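You operate a simulated robot arm through the tools that you are given. There is no shell and no other tool. Be economical: measure what you need, move in short steps, check, and stop when the job is done.

You are at the controls of a simulated robot arm. One attempt, no reset.

Task
Stand the orange cup on plate ONE and give it two strokes of starter.
Fine: swing the pipe over it, then back to PARK; leave the other cups. Set down upright: what you pick out.

Only the result counts: the job must be done as asked and must still hold three seconds after the hand-in. Knocking over, shifting, dropping, spilling or breaking anything else fails it.

Robot
A 6-joint arm with a two-finger parallel gripper, fixed in place. Base frame: the origin is at the foot of the arm, x ahead of it, y to its left, z up; the work surface is at about z = 0.86. Units: m, rad, N and s.
With the tool pointing down near the work surface it reaches from about 0.26 to 0.68 m from the base axis. Its first joint turns from -1.152 to 1.152 rad. Payload 2.9 kg.
Tool frame: the origin (TCP) lies between the finger pads and is the grasp point; the fingertips stand 0.03 m ahead of it; z points along the fingers, y is the line along which they close. The gripper opens to 0.11 m. The fingers are 0.02 m wide and 0.01 m thick; the gripper's body (0.048 by 0.112 m) begins 0.055 m behind the TCP.
Orientation is told as [roll, pitch, yaw] about the base's x, y, z axes, in that order, counted from this pose: with the fingers straight down and closing along the base's y, the tool's x points along the base's -x, its y along +y and its z along -z.

Tools
- The arm moves only by the tool play_rows. Its argument "increments" is a list that holds one entry, the list of rows, each a list of 7 numbers: the opening, from 0 (shut) to 1 (fully open), then the shift along the tool's x, y, z in m, then the turn, a rotation vector about the tool's x, y, z in rad. In form: [[[gripper, dx, dy, dz, ax, ay, az], ...]]. A call has 1 to 12 rows; each row is the pose to reach, as a shift and turn from the pose commanded when the call began, along the tool's axes at that moment. Rows are played at 5 a second. More than 0.05 m and 0.15 rad between two rows, or a gripper value outside its range, and nothing of the call is played. Where a pose cannot be reached the arm comes as near as it can. A force on the tool above 40 N (or 10 N above the force at the start of the call, whichever is more), or a blocked arm, ends the call early, and 0.2 s more pass. The fingers move at their own pace (about 0.108 m/s each) and stop on an object; they squeeze with about 34 N. The grip force told is the motor's: it shows also when the fingers shut on nothing. Time passes only in rows, and 0.2 s behind the last, so rows that repeat a pose let the fingers close. The reply holds the time, the measured pose of the TCP, the force on the tool along the base axes, the opening and the grip force, in the units named above and with some noise, with the torque about the TCP (base axes, N m) and any sound that the robot's microphone picked up, and new pictures: "pictures" is both (left out), scene, wrist or none.
- Cameras (640 x 400 px; columns grow to the right, rows downward): "scene" is fixed at [0.0874, 0.4431, 1.3867]; the picture's right is [-0.65, -0.76, 0.00], its down [-0.42, 0.35, -0.84] and it looks along [0.64, -0.54, -0.55] (base axes); focal length 224 px, centre (320, 200). "wrist" rides on the gripper at [0.072, 0.017, -0.103] in the tool frame; the picture's right is [-0.23, 0.97, 0.00], its down [-0.76, -0.18, -0.62] and it looks along [-0.61, -0.14, 0.78] (tool axes); focal length 222 px, centre (320, 200). There is no depth. A picture from a camera that has moved, and an enlarged one, comes with that camera's place and axes in the base frame and with its lens.
- enlarge(camera, box): a new picture of the part [left, top, right, bottom] of that camera's present view, enlarged. No time passes.
- close_job(): hands the job in; it is judged then, once.

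Work in short steps. Places have to be worked out from the pictures, the camera data and where the tool is seen: move nearer, look again, correct. Check each grasp and each placing, and mend what went wrong. You have 120 turns and 200 pictures in all, those below and enlarged ones among them. Open the gripper and draw the arm clear of the work before you hand the job in, unless the task says otherwise; then end with one line.

The tools are called after ">>>" as name(argument=value, ...) on one line, values as JSON. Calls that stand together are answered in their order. play_rows: Moves the arm, as the interface text tells. Its arguments: {"type":"object","properties":{"increments":{"type":"array","items":{"type":"array","items":{"type":"array","items":{"type":"number"}}}},"pictures":{"type":"string","enum":["both","scene","wrist","none"]}},"required":["increments"]} The other tools are called the same way: enlarge (camera, box) takes an enlarged picture of a part of a camera's view; close_job () hands the job in.

At the start:

```text
time: 0.0
tool_pos: [0.3609, 0.153, 1.2799]
tcp_rot: [0.0, 0.002, -0.001]
contact_force: [0.2, -0.3, 0.3]
ft_torque: [-0.01, -0.02, 0.02]
width: 0.11
gripper_force: 0.1
```

scene: 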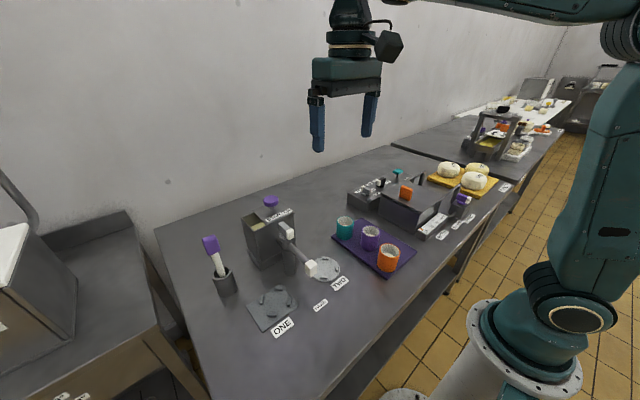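
wrist: 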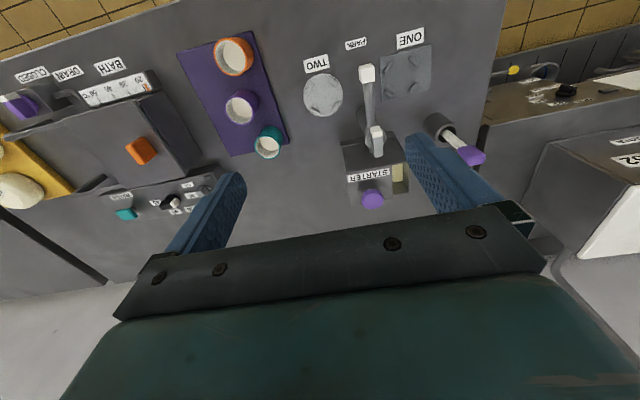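

I'll look closer at the dispenser area and the cups before moving.

>>> enlarge(camera="scene", box=[190, 180, 350, 340])

>>> enlarge(camera="wrist", box=[290, 20, 490, 220])

>>> enlarge(camera="scene", box=[310, 150, 490, 290])

```text
2.50 times, centred on (270, 260) of scene
camera zoom: at [0.0874, 0.4431, 1.3867], right [-0.65, -0.76, 0.0], down [-0.42, 0.35, -0.84], along [0.64, -0.54, -0.55], focal length 560 px, centre (445, 50)
```

zoom: 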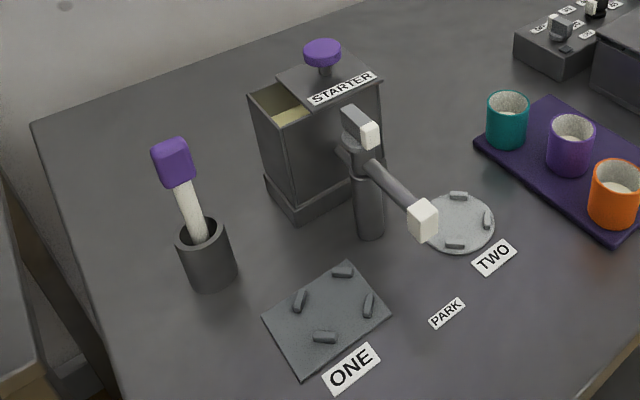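

```text
2.00 times, centred on (390, 120) of wrist
camera zoom: at [0.2887, 0.1699, 1.3836], right [0.23, 0.97, 0.0], down [0.76, -0.18, 0.62], along [0.61, -0.14, -0.78], focal length 444 px, centre (180, 360)
```

zoom: 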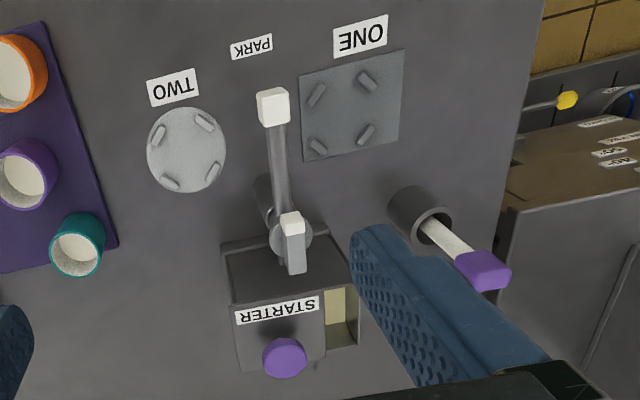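

```text
2.86 times, centred on (400, 220) of scene
camera zoom: at [0.0874, 0.4431, 1.3867], right [-0.65, -0.76, 0.0], down [-0.42, 0.35, -0.84], along [0.64, -0.54, -0.55], focal length 641 px, centre (91, 143)
```

zoom: 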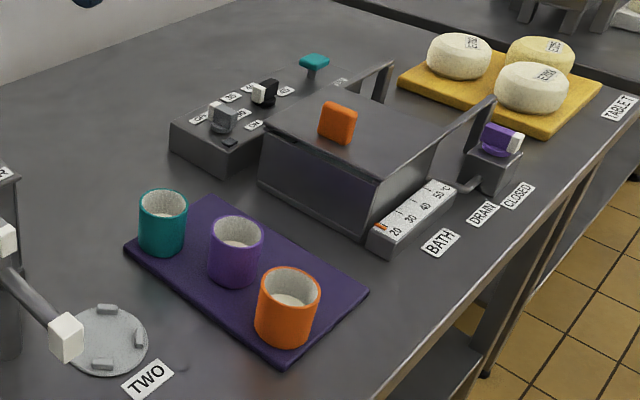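

The orange cup seems to be at about (0.298, 0.015) with its rim near z=0.93. Plate ONE is about (0.406, 0.326) and the spout about (0.371, 0.230, 0.966). I'll move above the cup and look again.

>>> play_rows(increments=[[[1, 0.009, -0.02, 0.029, 0, 0, 0], [1, 0.018, -0.039, 0.057, 0, 0, 0], [1, 0.027, -0.059, 0.086, 0, 0, 0], [1, 0.036, -0.079, 0.114, 0, 0, 0], [1, 0.045, -0.099, 0.143, 0, 0, 0], [1, 0.054, -0.118, 0.171, 0, 0, 0], [1, 0.063, -0.138, 0.2, 0, 0, 0]]])

```text
time: 1.6
tool_pos: [0.2984, 0.0137, 1.0802]
tcp_rot: [0.0, -0.001, 0.001]
contact_force: [0.1, -0.3, -0.5]
ft_torque: [-0.01, -0.03, 0.04]
width: 0.1103
gripper_force: 0.0
camera wrist: at [0.2257, 0.0315, 1.1836], right [0.23, 0.97, 0.0], down [0.76, -0.18, 0.62], along [0.61, -0.14, -0.78], focal length 222 px, centre (320, 200)
```

scene: 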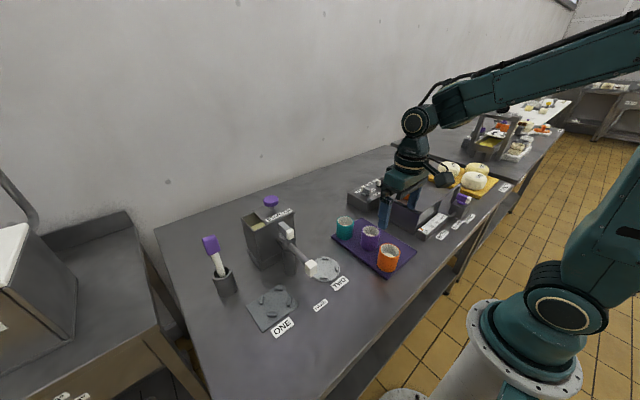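
wrist: 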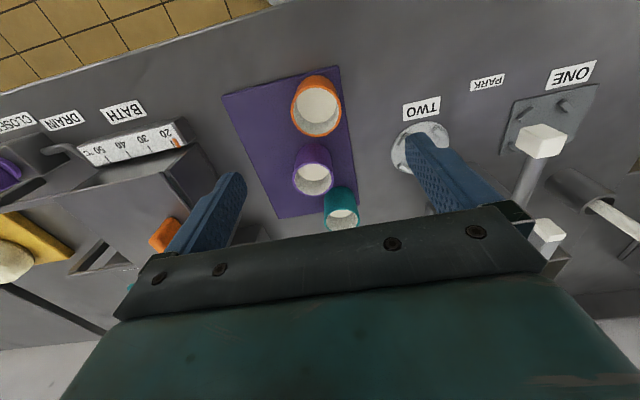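

The cup is visible from nearer; I'll enlarge it to fix its position.

>>> enlarge(camera="wrist", box=[240, 50, 400, 150])

```text
4.00 times, centred on (320, 100) of wrist
camera zoom: at [0.2257, 0.0315, 1.1836], right [0.23, 0.97, 0.0], down [0.76, -0.18, 0.62], along [0.61, -0.14, -0.78], focal length 888 px, centre (320, 600)
```

zoom: 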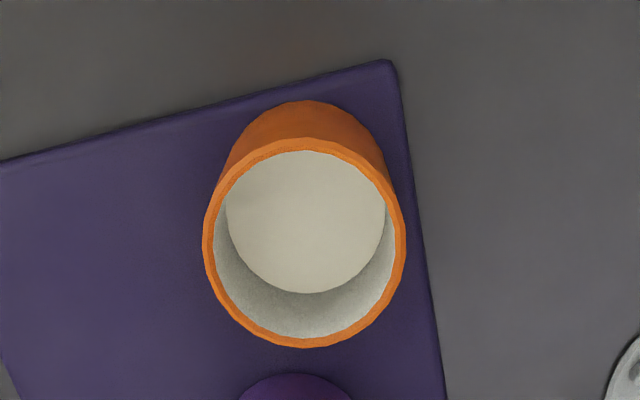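

Cup axis refined to (0.2996, 0.011), diameter about 0.056, rim z about 0.928. I'll descend around it, fingers along y, without closing yet.

>>> play_rows(increments=[[[0.9, -0.001, -0.003, 0.04, 0, 0, 0], [0.9, -0.001, -0.003, 0.08, 0, 0, 0], [0.9, -0.001, -0.003, 0.12, 0, 0, 0], [0.9, -0.001, -0.003, 0.15, 0, 0, 0], [0.9, -0.001, -0.003, 0.176, 0, 0, 0]]])

```text
time: 2.8
tool_pos: [0.2992, 0.0127, 0.9034]
tcp_rot: [-0.001, -0.002, 0.0]
contact_force: [-0.3, -0.3, -0.3]
ft_torque: [0.0, 0.0, 0.01]
width: 0.0989
gripper_force: 0.2
camera wrist: at [0.2272, 0.0292, 1.0069], right [0.23, 0.97, 0.0], down [0.76, -0.18, 0.62], along [0.61, -0.14, -0.78], focal length 222 px, centre (320, 200)
```

scene: 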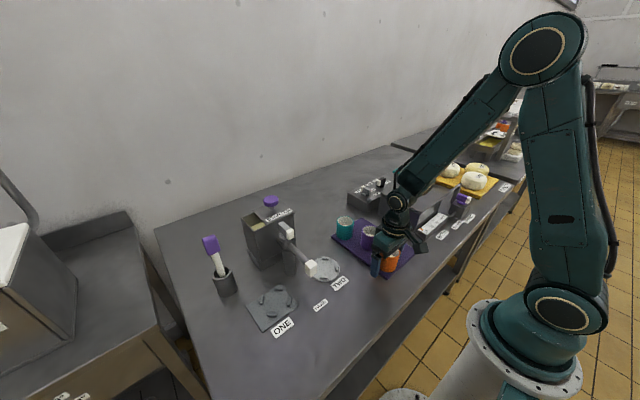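
wrist: 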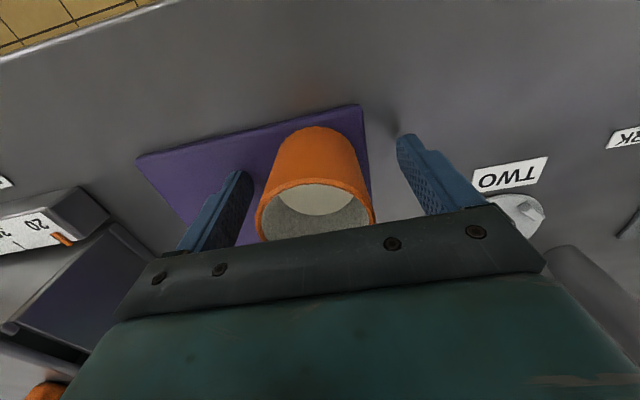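

The cup sits between the fingers. I'll close on it, holding the pose.

>>> play_rows(increments=[[[0.6, 0, 0, 0, 0, 0, 0], [0.4, 0, 0, 0, 0, 0, 0], [0.4, 0, 0, 0, 0, 0, 0]]], pictures="wrist")

```text
time: 3.6
tool_pos: [0.3005, 0.011, 0.9033]
tcp_rot: [0.0, -0.002, 0.002]
contact_force: [-0.3, 0.6, 0.1]
ft_torque: [0.0, 0.02, -0.03]
width: 0.055
gripper_force: 33.9
camera wrist: at [0.2273, 0.0292, 1.0073], right [0.23, 0.97, 0.0], down [0.76, -0.18, 0.62], along [0.61, -0.14, -0.78], focal length 222 px, centre (320, 200)
```

wrist: 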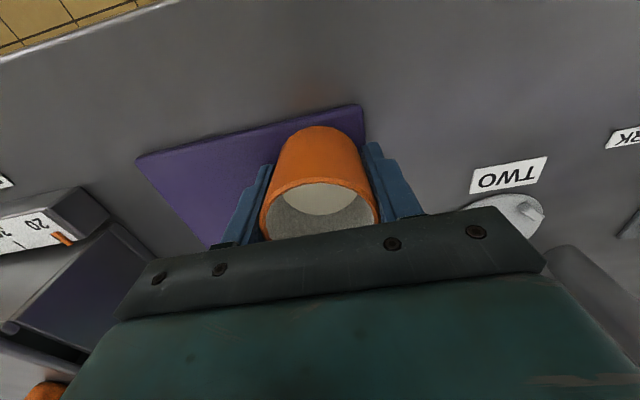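

Held at 0.055 with full force. I'll lift straight up, slowly.

>>> play_rows(increments=[[[0.4, 0, 0, -0.01, 0, 0, 0], [0.4, 0, 0, -0.03, 0, 0, 0], [0.4, 0, 0, -0.055, 0, 0, 0], [0.4, 0, 0, -0.08, 0, 0, 0], [0.4, 0, 0, -0.11, 0, 0, 0], [0.4, 0, 0, -0.14, 0, 0, 0], [0.4, 0, 0, -0.17, 0, 0, 0], [0.4, 0, 0, -0.19, 0, 0, 0], [0.4, 0, 0, -0.195, 0, 0, 0]]])

```text
time: 5.6
tool_pos: [0.2996, 0.0128, 1.0983]
tcp_rot: [0.0, 0.0, 0.0]
contact_force: [-0.8, 0.1, -1.4]
ft_torque: [0.01, 0.01, -0.01]
width: 0.055
gripper_force: 34.4
camera wrist: at [0.2267, 0.0295, 1.2025], right [0.23, 0.97, 0.0], down [0.76, -0.18, 0.62], along [0.61, -0.14, -0.78], focal length 222 px, centre (320, 200)
```

scene: 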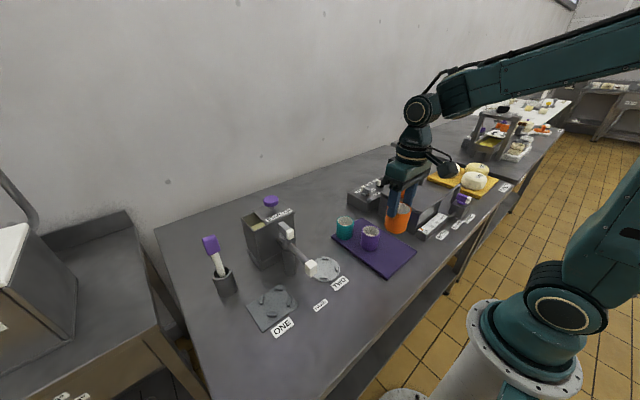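
wrist: 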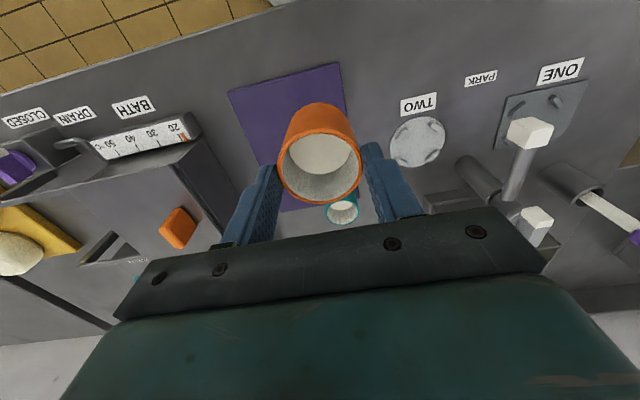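

The lift is clean. I'll carry it along +y at this height, staying short of the pipe in x, then look at plate ONE.

>>> play_rows(increments=[[[0.4, 0, 0.01, 0, 0, 0, 0], [0.4, 0, 0.03, 0, 0, 0, 0], [0.4, 0, 0.06, 0, 0, 0, 0], [0.4, 0, 0.09, 0, 0, 0, 0], [0.4, 0, 0.125, 0, 0, 0, 0], [0.4, 0, 0.16, 0, 0, 0, 0], [0.4, 0, 0.195, 0, 0, 0, 0], [0.4, 0, 0.23, 0, 0, 0, 0], [0.4, 0, 0.26, 0, 0, 0, 0], [0.4, 0, 0.28, 0, 0, 0, 0], [0.4, 0, 0.29, 0, 0, 0, 0]]])

```text
time: 8.0
tool_pos: [0.2992, 0.3032, 1.1004]
tcp_rot: [-0.001, 0.0, -0.001]
contact_force: [0.3, -0.3, -1.3]
ft_torque: [0.02, 0.02, -0.02]
width: 0.0548
gripper_force: 34.1
camera wrist: at [0.227, 0.3201, 1.2032], right [0.23, 0.97, 0.0], down [0.76, -0.18, 0.62], along [0.61, -0.14, -0.78], focal length 222 px, centre (320, 200)
```

scene: 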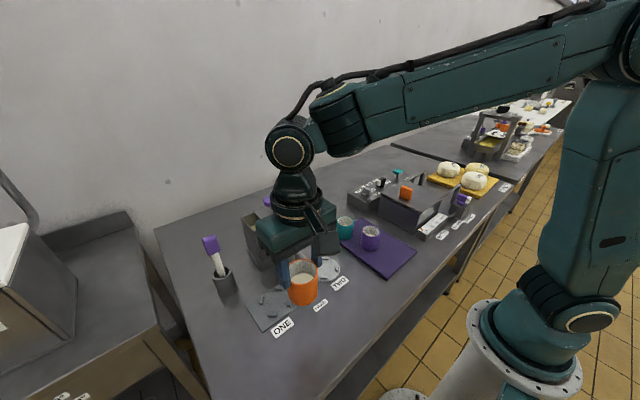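
wrist: 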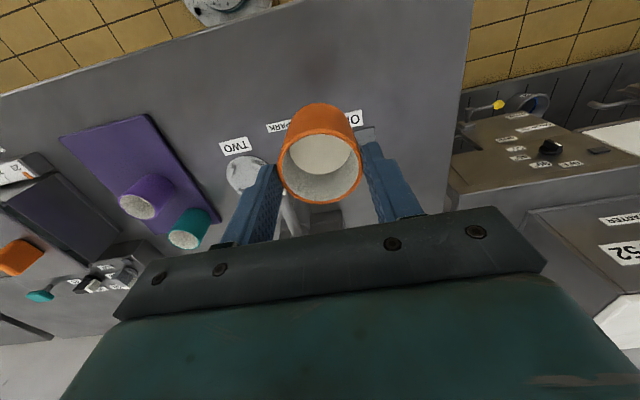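

I need plate ONE's stubs located precisely, so I'll enlarge it in the scene camera.

>>> enlarge(camera="scene", box=[230, 270, 330, 345])

```text
5.33 times, centred on (280, 308) of scene
camera zoom: at [0.0874, 0.4432, 1.3867], right [-0.65, -0.76, 0.0], down [-0.42, 0.35, -0.84], along [0.64, -0.54, -0.55], focal length 1196 px, centre (533, -373)
```

zoom: 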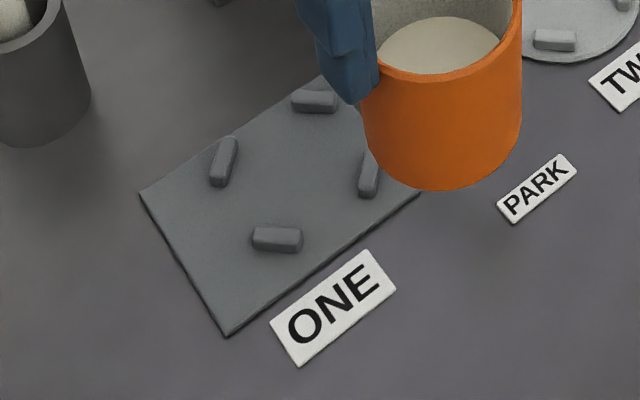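

The stubs centre at about (0.410, 0.314), set at ±45° to the base axes, so the present finger direction passes between them. I'll move above at height, then partway down, and compare.

>>> play_rows(increments=[[[0.4, -0.015, 0.002, 0, 0, 0, 0], [0.4, -0.04, 0.004, 0, 0, 0, 0], [0.4, -0.07, 0.007, 0, 0, 0, 0], [0.4, -0.095, 0.01, 0, 0, 0, 0], [0.4, -0.111, 0.011, 0, 0, 0, 0], [0.4, -0.111, 0.011, 0.03, 0, 0, 0], [0.4, -0.111, 0.011, 0.06, 0, 0, 0], [0.4, -0.111, 0.011, 0.09, 0, 0, 0], [0.4, -0.111, 0.011, 0.12, 0, 0, 0], [0.4, -0.111, 0.011, 0.14, 0, 0, 0], [0.4, -0.111, 0.011, 0.15, 0, 0, 0]]])

>>> enlarge(camera="scene", box=[230, 260, 330, 335])

```text
time: 10.4
tool_pos: [0.4098, 0.313, 0.948]
tcp_rot: [0.001, 0.002, 0.0]
contact_force: [0.6, 1.0, -0.7]
ft_torque: [0.0, -0.01, 0.02]
width: 0.0548
gripper_force: 33.4
camera wrist: at [0.3377, 0.3303, 1.052], right [0.23, 0.97, 0.0], down [0.76, -0.18, 0.62], along [0.61, -0.14, -0.78], focal length 222 px, centre (320, 200)
```

scene: 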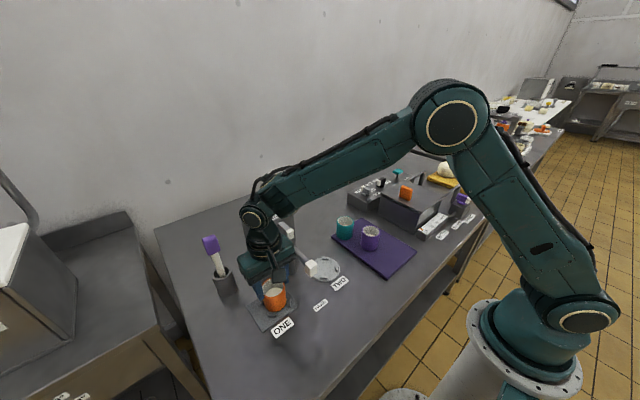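
wrist: 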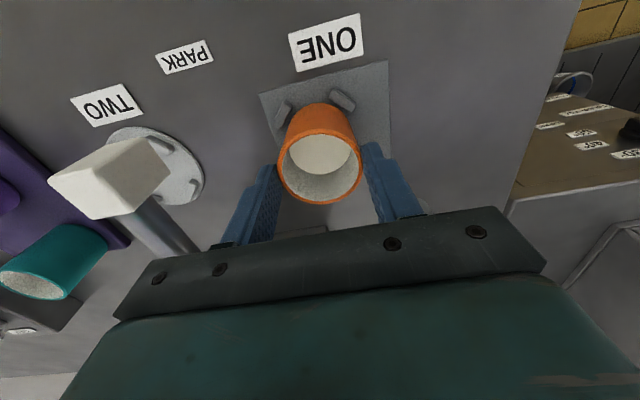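

```text
5.33 times, centred on (280, 298) of scene
camera zoom: at [0.0874, 0.4431, 1.3867], right [-0.65, -0.76, 0.0], down [-0.42, 0.35, -0.84], along [0.64, -0.54, -0.55], focal length 1196 px, centre (533, -320)
```

zoom: 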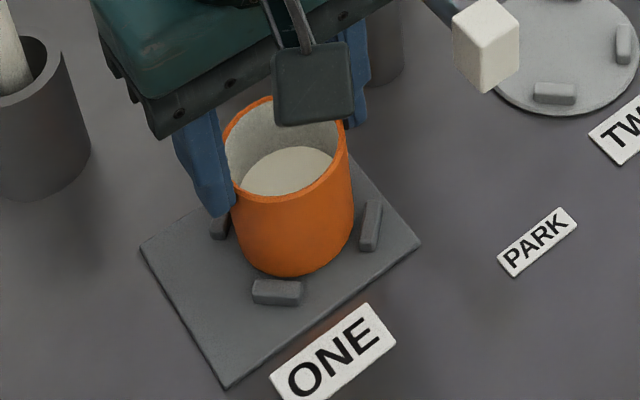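

The cup slid down in the fingers during the lift: its rim is now at z≈0.922 against a TCP of 0.948. Its base must therefore be nearly on the plate, between the stubs. I'll lower a few mm and watch the force.

>>> play_rows(increments=[[[0.4, 0, 0, 0.001, 0, 0, 0], [0.4, 0, 0, 0.002, 0, 0, 0], [0.4, 0, 0, 0.003, 0, 0, 0], [0.4, 0, 0, 0.004, 0, 0, 0]]], pictures="wrist")

>>> enlarge(camera="scene", box=[250, 270, 310, 315])

>>> enlarge(camera="wrist", box=[240, 60, 400, 220])

```text
time: 11.4
tool_pos: [0.4106, 0.3138, 0.9464]
tcp_rot: [0.003, -0.002, 0.0]
contact_force: [-4.1, -0.6, 17.4]
ft_torque: [0.06, 0.48, 0.02]
width: 0.055
gripper_force: 34.1
camera wrist: at [0.3378, 0.3299, 1.0501], right [0.23, 0.97, 0.0], down [0.76, -0.18, 0.62], along [0.61, -0.14, -0.78], focal length 222 px, centre (320, 200)
```

wrist: 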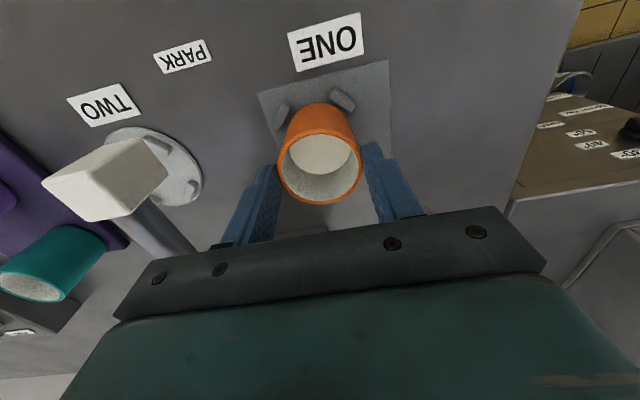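

```text
8.89 times, centred on (280, 292) of scene
camera zoom: at [0.0871, 0.4429, 1.3868], right [-0.65, -0.76, 0.0], down [-0.42, 0.35, -0.84], along [0.64, -0.54, -0.55], focal length 1993 px, centre (676, -622)
```

zoom: 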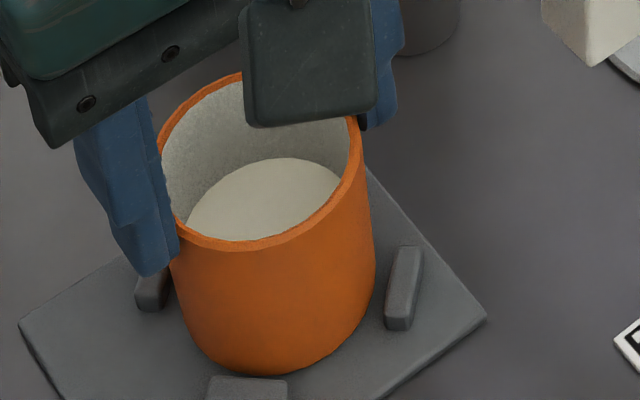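

```text
2.50 times, centred on (320, 140) of wrist
camera zoom: at [0.3378, 0.3299, 1.0501], right [0.23, 0.97, 0.0], down [0.76, -0.18, 0.62], along [0.61, -0.14, -0.78], focal length 555 px, centre (320, 350)
```

zoom: 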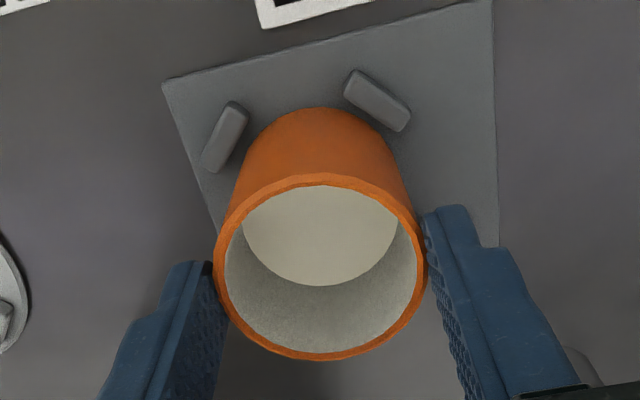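

There is a 17 N upward contact with the rim centred over the stubs at (0.411, 0.313), so the cup is seated. I'll ease up 1 mm to unload, then open slightly.

>>> play_rows(increments=[[[0.4, 0, 0, -0.002, 0, 0, 0], [0.4, 0, 0, -0.002, 0, 0, 0], [0.55, 0, 0, -0.002, 0, 0, 0], [0.62, 0, 0, -0.002, 0, 0, 0], [0.68, 0, 0, -0.002, 0, 0, 0], [0.68, 0, 0, -0.002, 0, 0, 0]]], pictures="wrist")

>>> enlarge(camera="scene", box=[250, 270, 310, 315])

```text
time: 12.8
tool_pos: [0.4102, 0.3124, 0.9484]
tcp_rot: [-0.001, -0.001, 0.001]
contact_force: [-0.7, 0.7, 0.7]
ft_torque: [0.02, 0.0, -0.02]
width: 0.075
gripper_force: 0.2
camera wrist: at [0.3378, 0.3301, 1.0509], right [0.23, 0.97, 0.0], down [0.76, -0.18, 0.62], along [0.61, -0.14, -0.78], focal length 222 px, centre (320, 200)
```

wrist: 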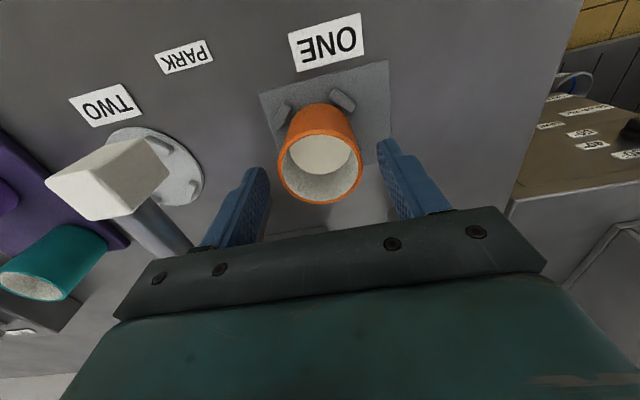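

```text
8.89 times, centred on (280, 292) of scene
camera zoom: at [0.0874, 0.4431, 1.3867], right [-0.65, -0.76, 0.0], down [-0.42, 0.35, -0.84], along [0.64, -0.54, -0.55], focal length 1993 px, centre (676, -622)
```

zoom: 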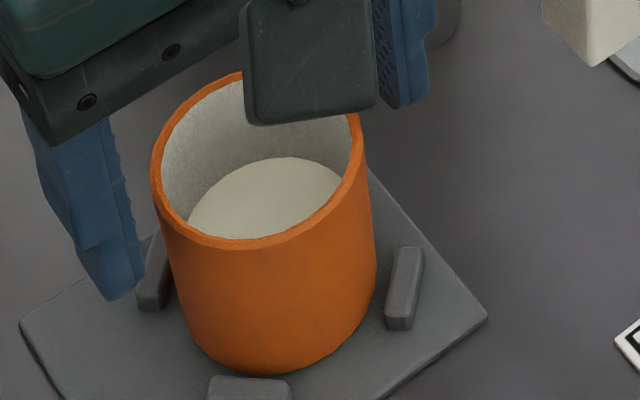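

The cup stayed upright and did not move on release. I'll raise straight up clear of the pipe and look back.

>>> play_rows(increments=[[[0.68, 0, 0, -0.04, 0, 0, 0], [0.68, 0, 0, -0.08, 0, 0, 0], [0.68, 0, 0, -0.12, 0, 0, 0], [0.68, 0, 0, -0.16, 0, 0, 0], [0.68, 0.03, 0, -0.19, 0, 0, 0], [0.68, 0.07, -0.01, -0.2, 0, 0, 0], [0.68, 0.11, -0.02, -0.2, 0, 0, 0], [0.68, 0.13, -0.05, -0.2, 0, 0, 0], [0.68, 0.13, -0.09, -0.2, 0, 0, 0]]])

>>> enlarge(camera="wrist", box=[220, 70, 420, 220])

>>> enlarge(camera="scene", box=[230, 190, 350, 310])

```text
time: 14.8
tool_pos: [0.2799, 0.2218, 1.1458]
tcp_rot: [-0.001, -0.001, -0.001]
contact_force: [0.1, 0.1, -0.7]
ft_torque: [0.02, -0.01, -0.04]
width: 0.0747
gripper_force: 0.1
camera wrist: at [0.2072, 0.2399, 1.2491], right [0.23, 0.97, 0.0], down [0.76, -0.18, 0.62], along [0.61, -0.14, -0.78], focal length 222 px, centre (320, 200)
```

scene: 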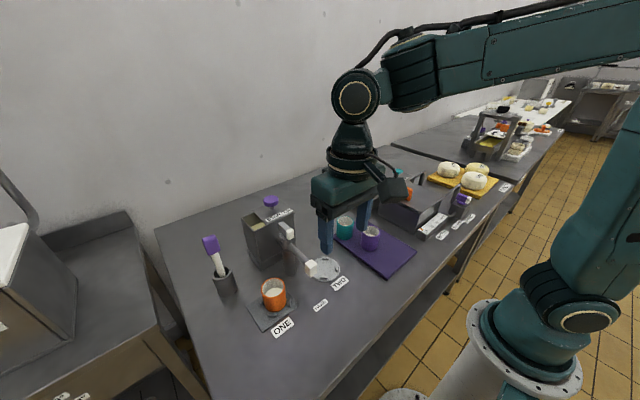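
wrist: 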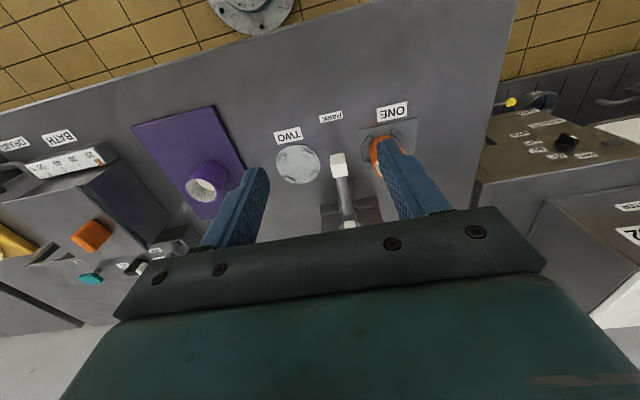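

```text
2.67 times, centred on (320, 145) of wrist
camera zoom: at [0.2072, 0.2399, 1.2491], right [0.23, 0.97, 0.0], down [0.76, -0.18, 0.62], along [0.61, -0.14, -0.78], focal length 592 px, centre (320, 347)
```

zoom: 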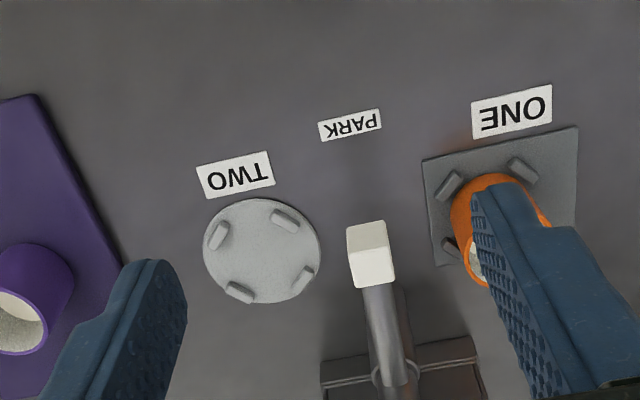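

```text
3.33 times, centred on (290, 250) of scene
camera zoom: at [0.0873, 0.4431, 1.3867], right [-0.65, -0.76, 0.0], down [-0.42, 0.35, -0.84], along [0.64, -0.54, -0.55], focal length 747 px, centre (420, 33)
```

zoom: 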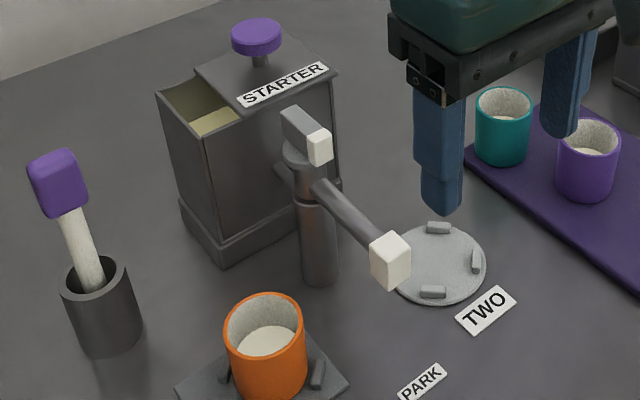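

The pump column is near (0.467, 0.234) and the spout cube at (0.373, 0.229, 0.966), giving a radius of about 0.097. The cup at (0.411, 0.313) lies on that arc at about 55°. I'll hover over the spout to check alignment and look at the lever on top.

>>> play_rows(increments=[[[0.45, -0.03, 0.003, 0, 0, 0, 0], [0.45, -0.06, 0.006, 0.02, 0, 0, 0], [0.45, -0.093, 0.007, 0.04, 0, 0, 0], [0.45, -0.093, 0.007, 0.075, 0, 0, 0]]])

>>> enlarge(camera="scene", box=[230, 180, 350, 300])

```text
time: 15.8
tool_pos: [0.3757, 0.2298, 1.0722]
tcp_rot: [0.001, 0.0, 0.001]
contact_force: [-0.2, 0.6, 0.0]
ft_torque: [-0.01, 0.02, 0.02]
width: 0.0494
gripper_force: 0.0
camera wrist: at [0.3016, 0.2473, 1.1746], right [0.23, 0.97, 0.0], down [0.76, -0.18, 0.62], along [0.61, -0.14, -0.78], focal length 222 px, centre (320, 200)
```

scene: 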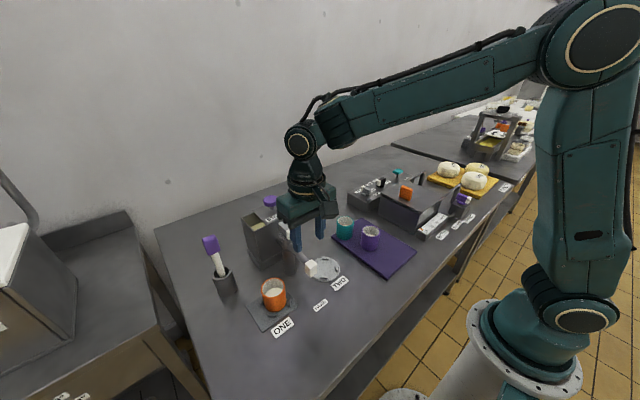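
wrist: 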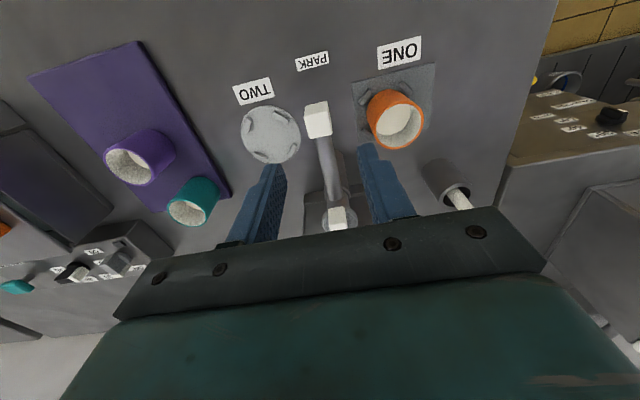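

```text
3.33 times, centred on (290, 240) of scene
camera zoom: at [0.0874, 0.4431, 1.3867], right [-0.65, -0.76, 0.0], down [-0.42, 0.35, -0.84], along [0.64, -0.54, -0.55], focal length 747 px, centre (420, 67)
```

zoom: 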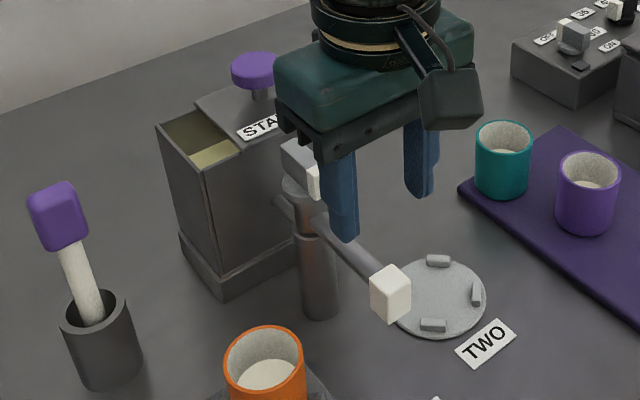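

The spout cube is confirmed at about (0.370, 0.230), 21 mm wide. I'll straddle it with open fingers, then narrow to a loose cage.

>>> play_rows(increments=[[[0.45, 0.004, 0, 0.03, 0, 0, 0], [0.45, 0.004, 0, 0.06, 0, 0, 0], [0.45, 0.004, 0, 0.085, 0, 0, 0], [0.45, 0.004, 0, 0.1, 0, 0, 0], [0.36, 0.004, 0, 0.1, 0, 0, 0], [0.28, 0.004, 0, 0.1, 0, 0, 0]]])

>>> enlarge(camera="scene", box=[230, 180, 350, 300])

```text
time: 17.2
tool_pos: [0.37, 0.2313, 0.9731]
tcp_rot: [0.001, 0.0, -0.001]
contact_force: [0.0, -0.1, 0.1]
ft_torque: [0.0, -0.03, 0.02]
width: 0.0313
gripper_force: 0.0
camera wrist: at [0.2971, 0.2473, 1.0754], right [0.23, 0.97, 0.0], down [0.76, -0.18, 0.62], along [0.61, -0.14, -0.78], focal length 222 px, centre (320, 200)
```

scene: 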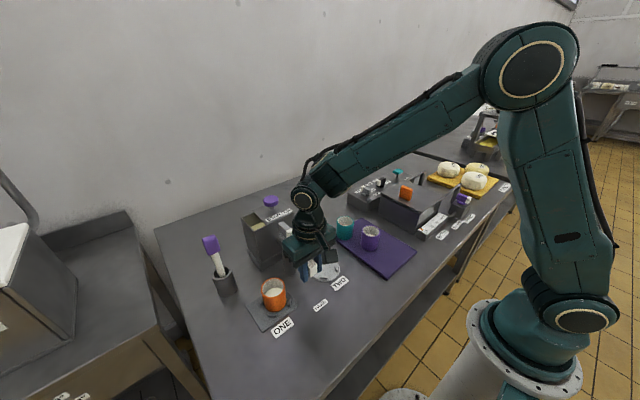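
wrist: 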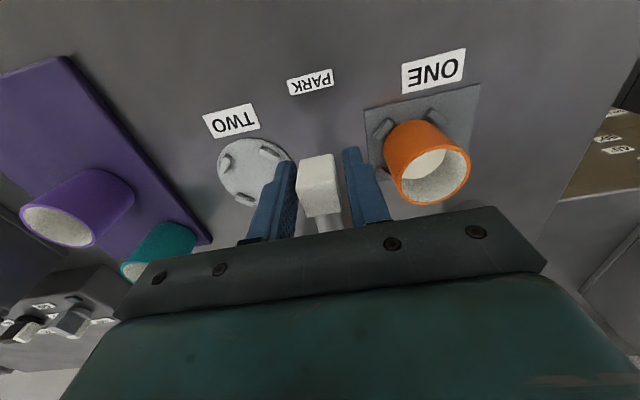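

```text
3.33 times, centred on (290, 240) of scene
camera zoom: at [0.0874, 0.4431, 1.3867], right [-0.65, -0.76, 0.0], down [-0.42, 0.35, -0.84], along [0.64, -0.54, -0.55], focal length 747 px, centre (420, 67)
```

zoom: 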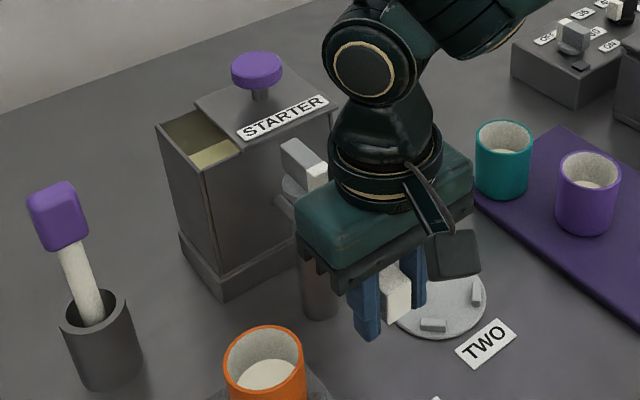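

The cube is caged between the fingers. I'll swing it along the arc towards ONE, half way first.

>>> play_rows(increments=[[[0.28, -0.0007, 0.0116, 0, 0, 0, 0.12], [0.28, -0.0028, 0.0231, 0, 0, 0, 0.24], [0.28, -0.0062, 0.0342, 0, 0, 0, 0.36], [0.28, -0.011, 0.0448, 0, 0, 0, 0.48]]])

>>> enlarge(camera="scene", box=[230, 200, 350, 320])

```text
time: 18.2
tool_pos: [0.3809, 0.2752, 0.9705]
tcp_rot: [0.002, 0.0, -0.48]
contact_force: [0.0, -0.5, -0.1]
ft_torque: [-0.01, 0.0, 0.0]
width: 0.0308
gripper_force: 0.1
camera wrist: at [0.3244, 0.3234, 1.0751], right [0.65, 0.76, 0.0], down [0.59, -0.51, 0.62], along [0.47, -0.41, -0.78], focal length 222 px, centre (320, 200)
```

scene: 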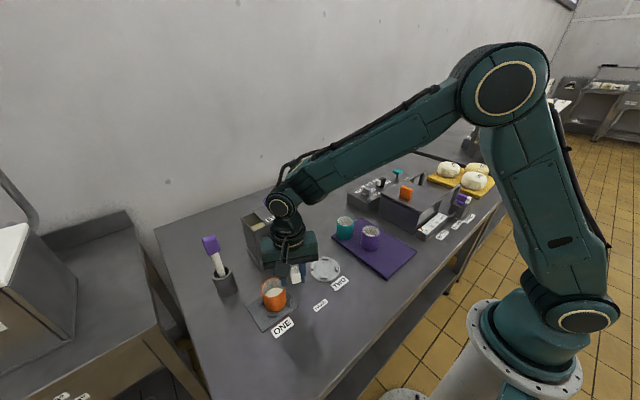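
wrist: 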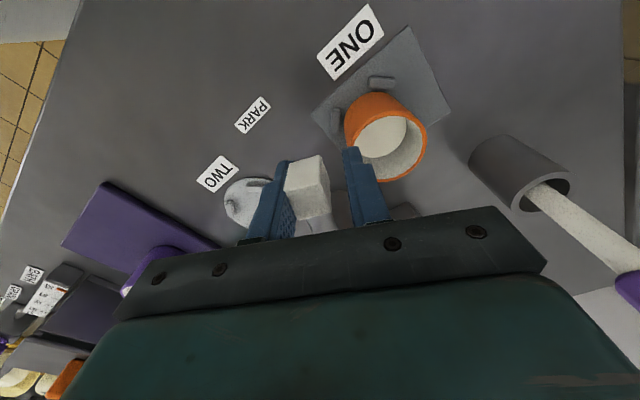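

```text
3.33 times, centred on (290, 260) of scene
camera zoom: at [0.0874, 0.4431, 1.3867], right [-0.65, -0.76, 0.0], down [-0.42, 0.35, -0.84], along [0.64, -0.54, -0.55], focal length 747 px, centre (420, 0)
```

zoom: 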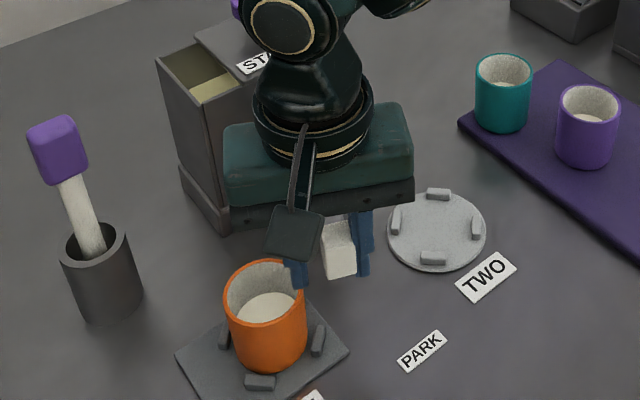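

The pipe swings freely, trailing slightly in the cage. I'll continue the arc to bring the spout over the cup.

>>> play_rows(increments=[[[0.28, -0.0008, 0.0126, 0, 0, 0, 0.13], [0.28, -0.0033, 0.0249, 0, 0, 0, 0.26], [0.28, -0.0073, 0.0369, 0, 0, 0, 0.39], [0.28, -0.0123, 0.0474, 0, 0, 0, 0.51]]])

>>> enlarge(camera="scene", box=[230, 200, 350, 320])

```text
time: 19.2
tool_pos: [0.4137, 0.3112, 0.9718]
tcp_rot: [-0.002, 0.001, -0.993]
contact_force: [0.0, 0.2, 0.4]
ft_torque: [-0.03, 0.01, 0.0]
width: 0.0309
gripper_force: 0.0
camera wrist: at [0.3879, 0.3814, 1.0759], right [0.94, 0.34, 0.0], down [0.27, -0.74, 0.62], along [0.21, -0.58, -0.78], focal length 222 px, centre (320, 200)
```

scene: 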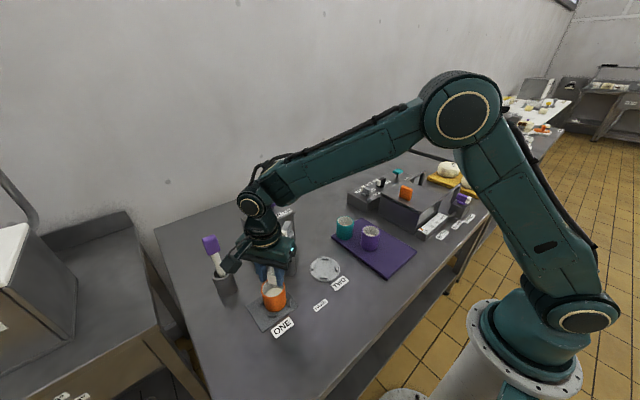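
wrist: 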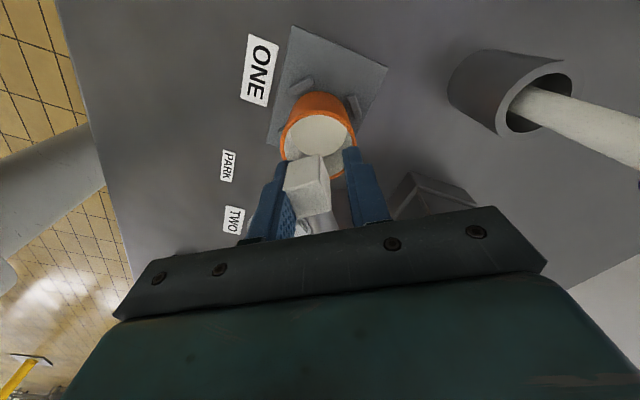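

```text
3.33 times, centred on (290, 260) of scene
camera zoom: at [0.0874, 0.4431, 1.3867], right [-0.65, -0.76, 0.0], down [-0.42, 0.35, -0.84], along [0.64, -0.54, -0.55], focal length 747 px, centre (420, 0)
```

zoom: 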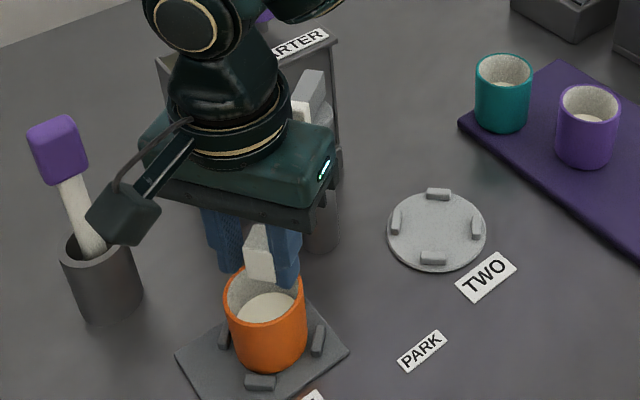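

The spout cube computes to (0.408, 0.314), right over the cup. I'll raise the fingers straight off it and look at the lever.

>>> play_rows(increments=[[[0.28, 0, 0, -0.02, 0, 0, 0], [0.28, 0, 0, -0.05, 0, 0, 0], [0.28, 0, 0, -0.09, 0, 0, 0], [0.28, 0, 0, -0.13, 0, 0, 0], [0.28, 0.03, 0, -0.16, 0, 0, -0.12], [0.28, 0.06, 0, -0.18, 0, 0, -0.24], [0.28, 0.09, 0, -0.2, 0, 0, -0.36], [0.28, 0.12, 0, -0.22, 0, 0, -0.48], [0.28, 0.12, -0.03, -0.22, 0, 0, -0.61], [0.28, 0.12, -0.06, -0.22, 0, 0, -0.74], [0.28, 0.12, -0.09, -0.22, 0, 0, -0.87], [0.28, 0.12, -0.12, -0.22, 0, 0, -0.99]]])

>>> enlarge(camera="scene", box=[230, 190, 330, 310])

>>> enlarge(camera="wrist", box=[240, 80, 440, 220])

```text
time: 21.8
tool_pos: [0.2467, 0.3454, 1.1939]
tcp_rot: [0.0, 0.0, 0.002]
contact_force: [-0.4, -1.3, -0.2]
ft_torque: [0.0, 0.01, 0.01]
width: 0.0306
gripper_force: 0.1
camera wrist: at [0.1729, 0.362, 1.2955], right [0.22, 0.97, 0.0], down [0.76, -0.18, 0.62], along [0.61, -0.14, -0.78], focal length 222 px, centre (320, 200)
```

scene: 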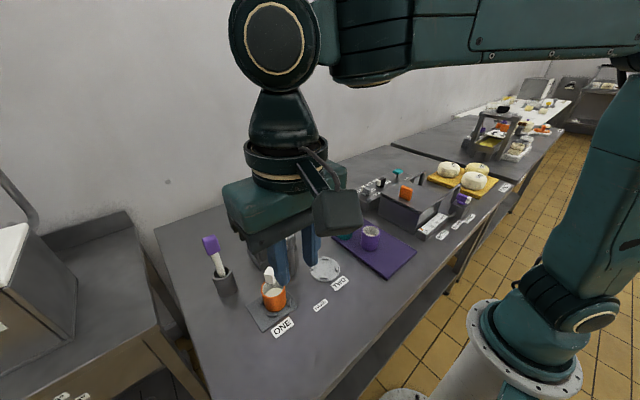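
wrist: 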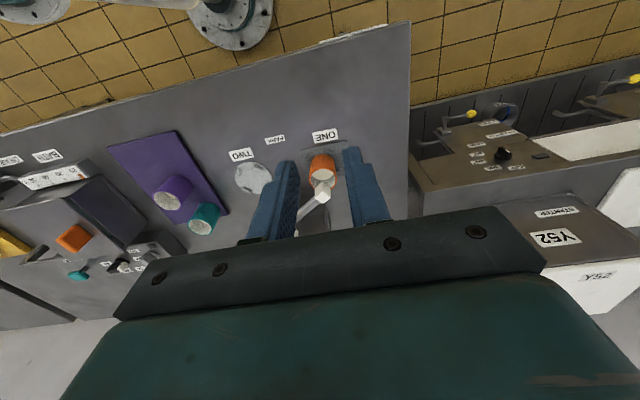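

```text
3.33 times, centred on (280, 250) of scene
camera zoom: at [0.0874, 0.4431, 1.3867], right [-0.65, -0.76, 0.0], down [-0.42, 0.35, -0.84], along [0.64, -0.54, -0.55], focal length 747 px, centre (453, 33)
```

zoom: 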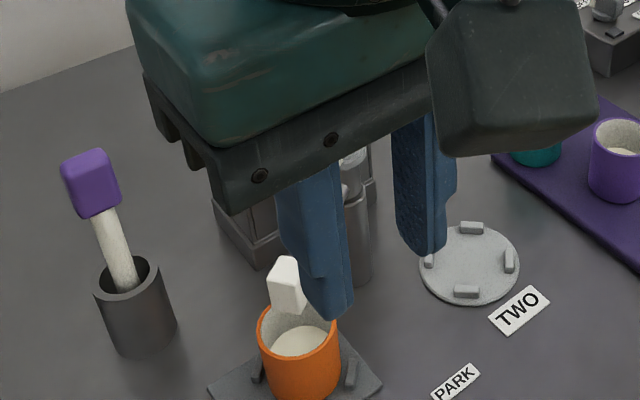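

```text
2.86 times, centred on (340, 150) of wrist
camera zoom: at [0.1729, 0.362, 1.2955], right [0.22, 0.97, 0.0], down [0.76, -0.18, 0.62], along [0.61, -0.14, -0.78], focal length 635 px, centre (263, 343)
```

zoom: 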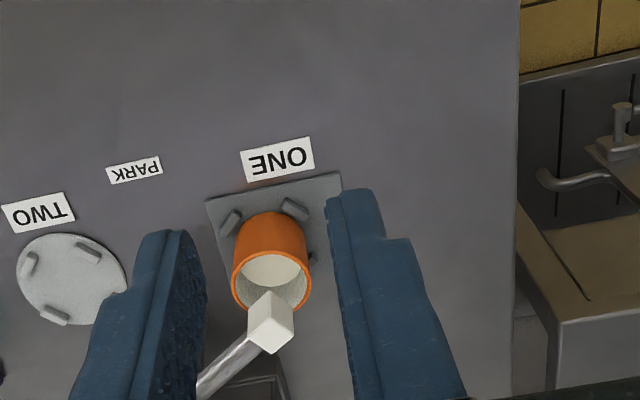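

The spout is confirmed over the cup. I'll move aside, open the fingers, and look at the lever and the purple knob from close to decide which one is the pump.

>>> play_rows(increments=[[[0.6, -0.01, -0.04, 0, 0, 0, 0], [1, -0.03, -0.08, 0, 0, 0, 0], [1, -0.05, -0.115, 0, 0, 0, 0]]])

>>> enlarge(camera="wrist", box=[240, 90, 440, 220])

>>> enlarge(camera="scene", box=[220, 180, 320, 280])

```text
time: 22.6
tool_pos: [0.2962, 0.23, 1.1911]
tcp_rot: [0.0, 0.001, 0.0]
contact_force: [0.2, 0.0, -0.6]
ft_torque: [0.02, -0.03, -0.01]
width: 0.11
gripper_force: 0.1
camera wrist: at [0.2233, 0.2475, 1.2953], right [0.23, 0.97, 0.0], down [0.76, -0.18, 0.62], along [0.61, -0.14, -0.78], focal length 222 px, centre (320, 200)
```

scene: 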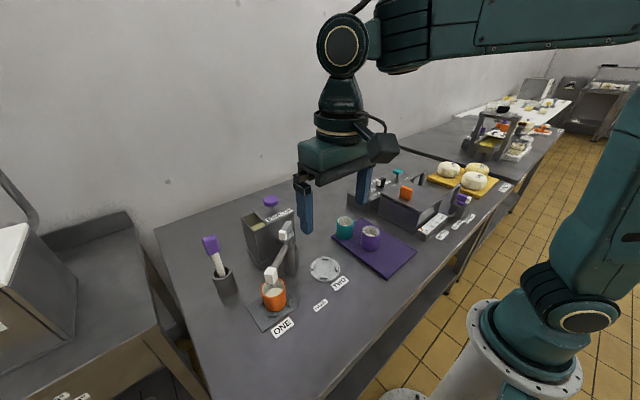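
wrist: 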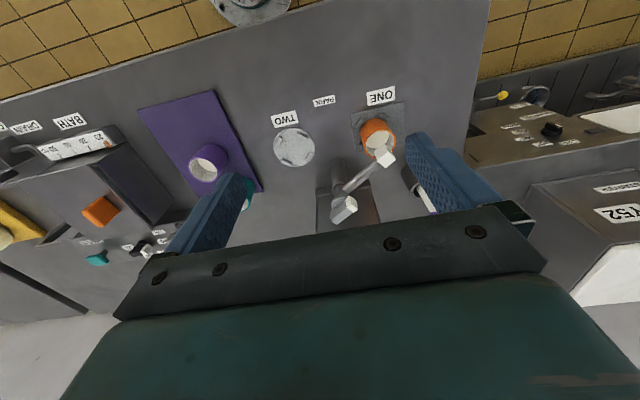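

```text
3.08 times, centred on (340, 155) of wrist
camera zoom: at [0.2233, 0.2475, 1.2953], right [0.23, 0.97, 0.0], down [0.76, -0.18, 0.62], along [0.61, -0.14, -0.78], focal length 684 px, centre (258, 338)
```

zoom: 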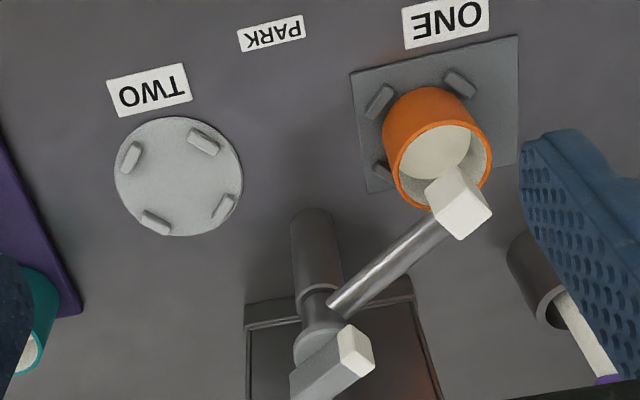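

```text
4.00 times, centred on (270, 230) of scene
camera zoom: at [0.0873, 0.4431, 1.3867], right [-0.65, -0.76, 0.0], down [-0.42, 0.35, -0.84], along [0.64, -0.54, -0.55], focal length 897 px, centre (520, 80)
```

zoom: 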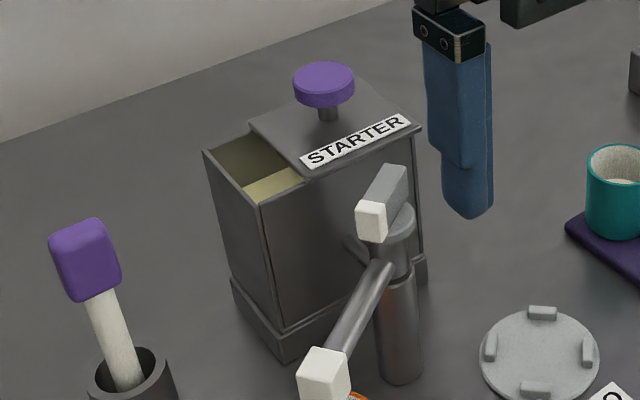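

The top block turns with the pipe, so it is only the pointer or handle of the swing. The purple knob on its rod over the vat must be the plunger, with its top at about (0.579, 0.209, 1.043). I'll close the fingers and move above it.

>>> play_rows(increments=[[[0.6, -0.04, -0.003, 0, 0, 0, 0], [0.2, -0.085, -0.006, 0, 0, 0, 0], [0, -0.13, -0.009, 0, 0, 0, 0], [0, -0.175, -0.013, 0, 0, 0, 0], [0, -0.22, -0.016, 0, 0, 0, 0], [0, -0.26, -0.019, 0, 0, 0, 0], [0, -0.283, -0.021, 0.03, 0, 0, 0], [0, -0.283, -0.021, 0.07, 0, 0, 0]]])

>>> enlarge(camera="scene", box=[220, 140, 340, 260])

>>> enlarge(camera="wrist", box=[220, 80, 420, 220])

```text
time: 24.4
tool_pos: [0.5809, 0.2088, 1.1232]
tcp_rot: [0.0, 0.001, -0.001]
contact_force: [0.7, -0.7, -0.5]
ft_torque: [0.04, 0.04, 0.0]
width: 0.0
gripper_force: 34.4
out of reach, approached as far as the arm can: row 7
camera wrist: at [0.5075, 0.2263, 1.2259], right [0.23, 0.97, 0.0], down [0.76, -0.18, 0.62], along [0.61, -0.14, -0.78], focal length 222 px, centre (320, 200)
```

scene: 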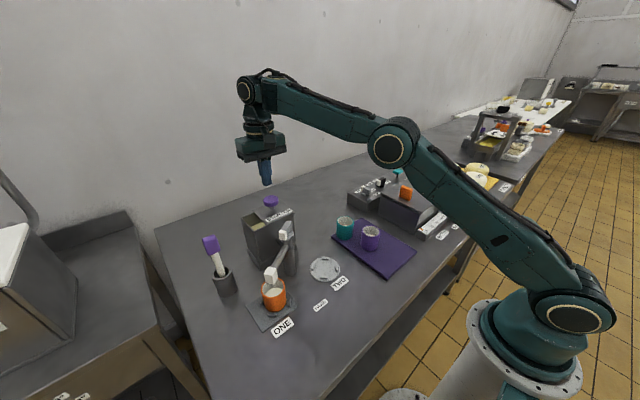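
wrist: 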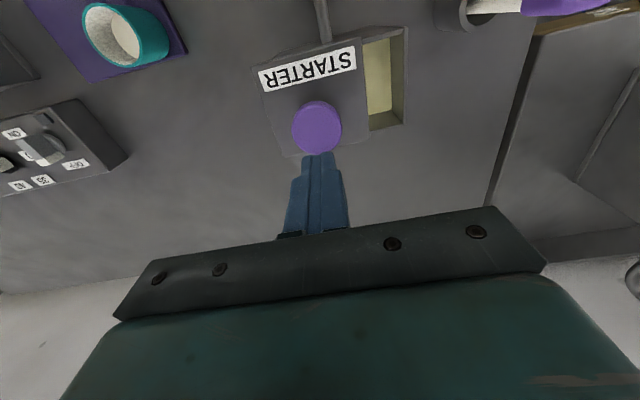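

```text
3.33 times, centred on (280, 200) of scene
camera zoom: at [0.0874, 0.4431, 1.3867], right [-0.65, -0.76, 0.0], down [-0.42, 0.35, -0.84], along [0.64, -0.54, -0.55], focal length 747 px, centre (453, 200)
```

zoom: 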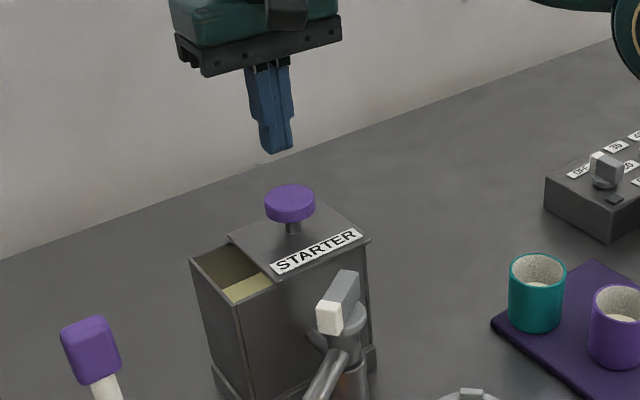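

```text
2.86 times, centred on (320, 150) of wrist
camera zoom: at [0.5075, 0.2263, 1.2259], right [0.23, 0.97, 0.0], down [0.76, -0.18, 0.62], along [0.61, -0.14, -0.78], focal length 635 px, centre (320, 343)
```

zoom: 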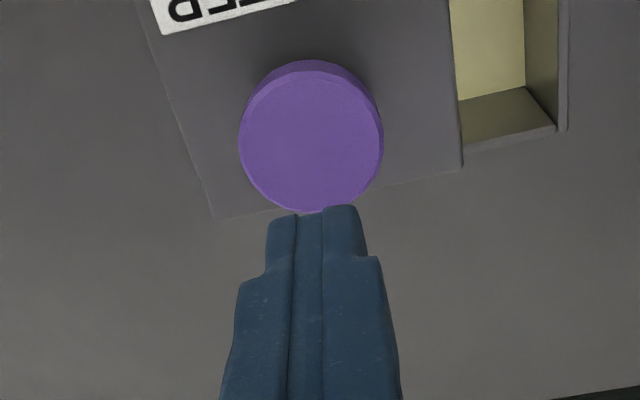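

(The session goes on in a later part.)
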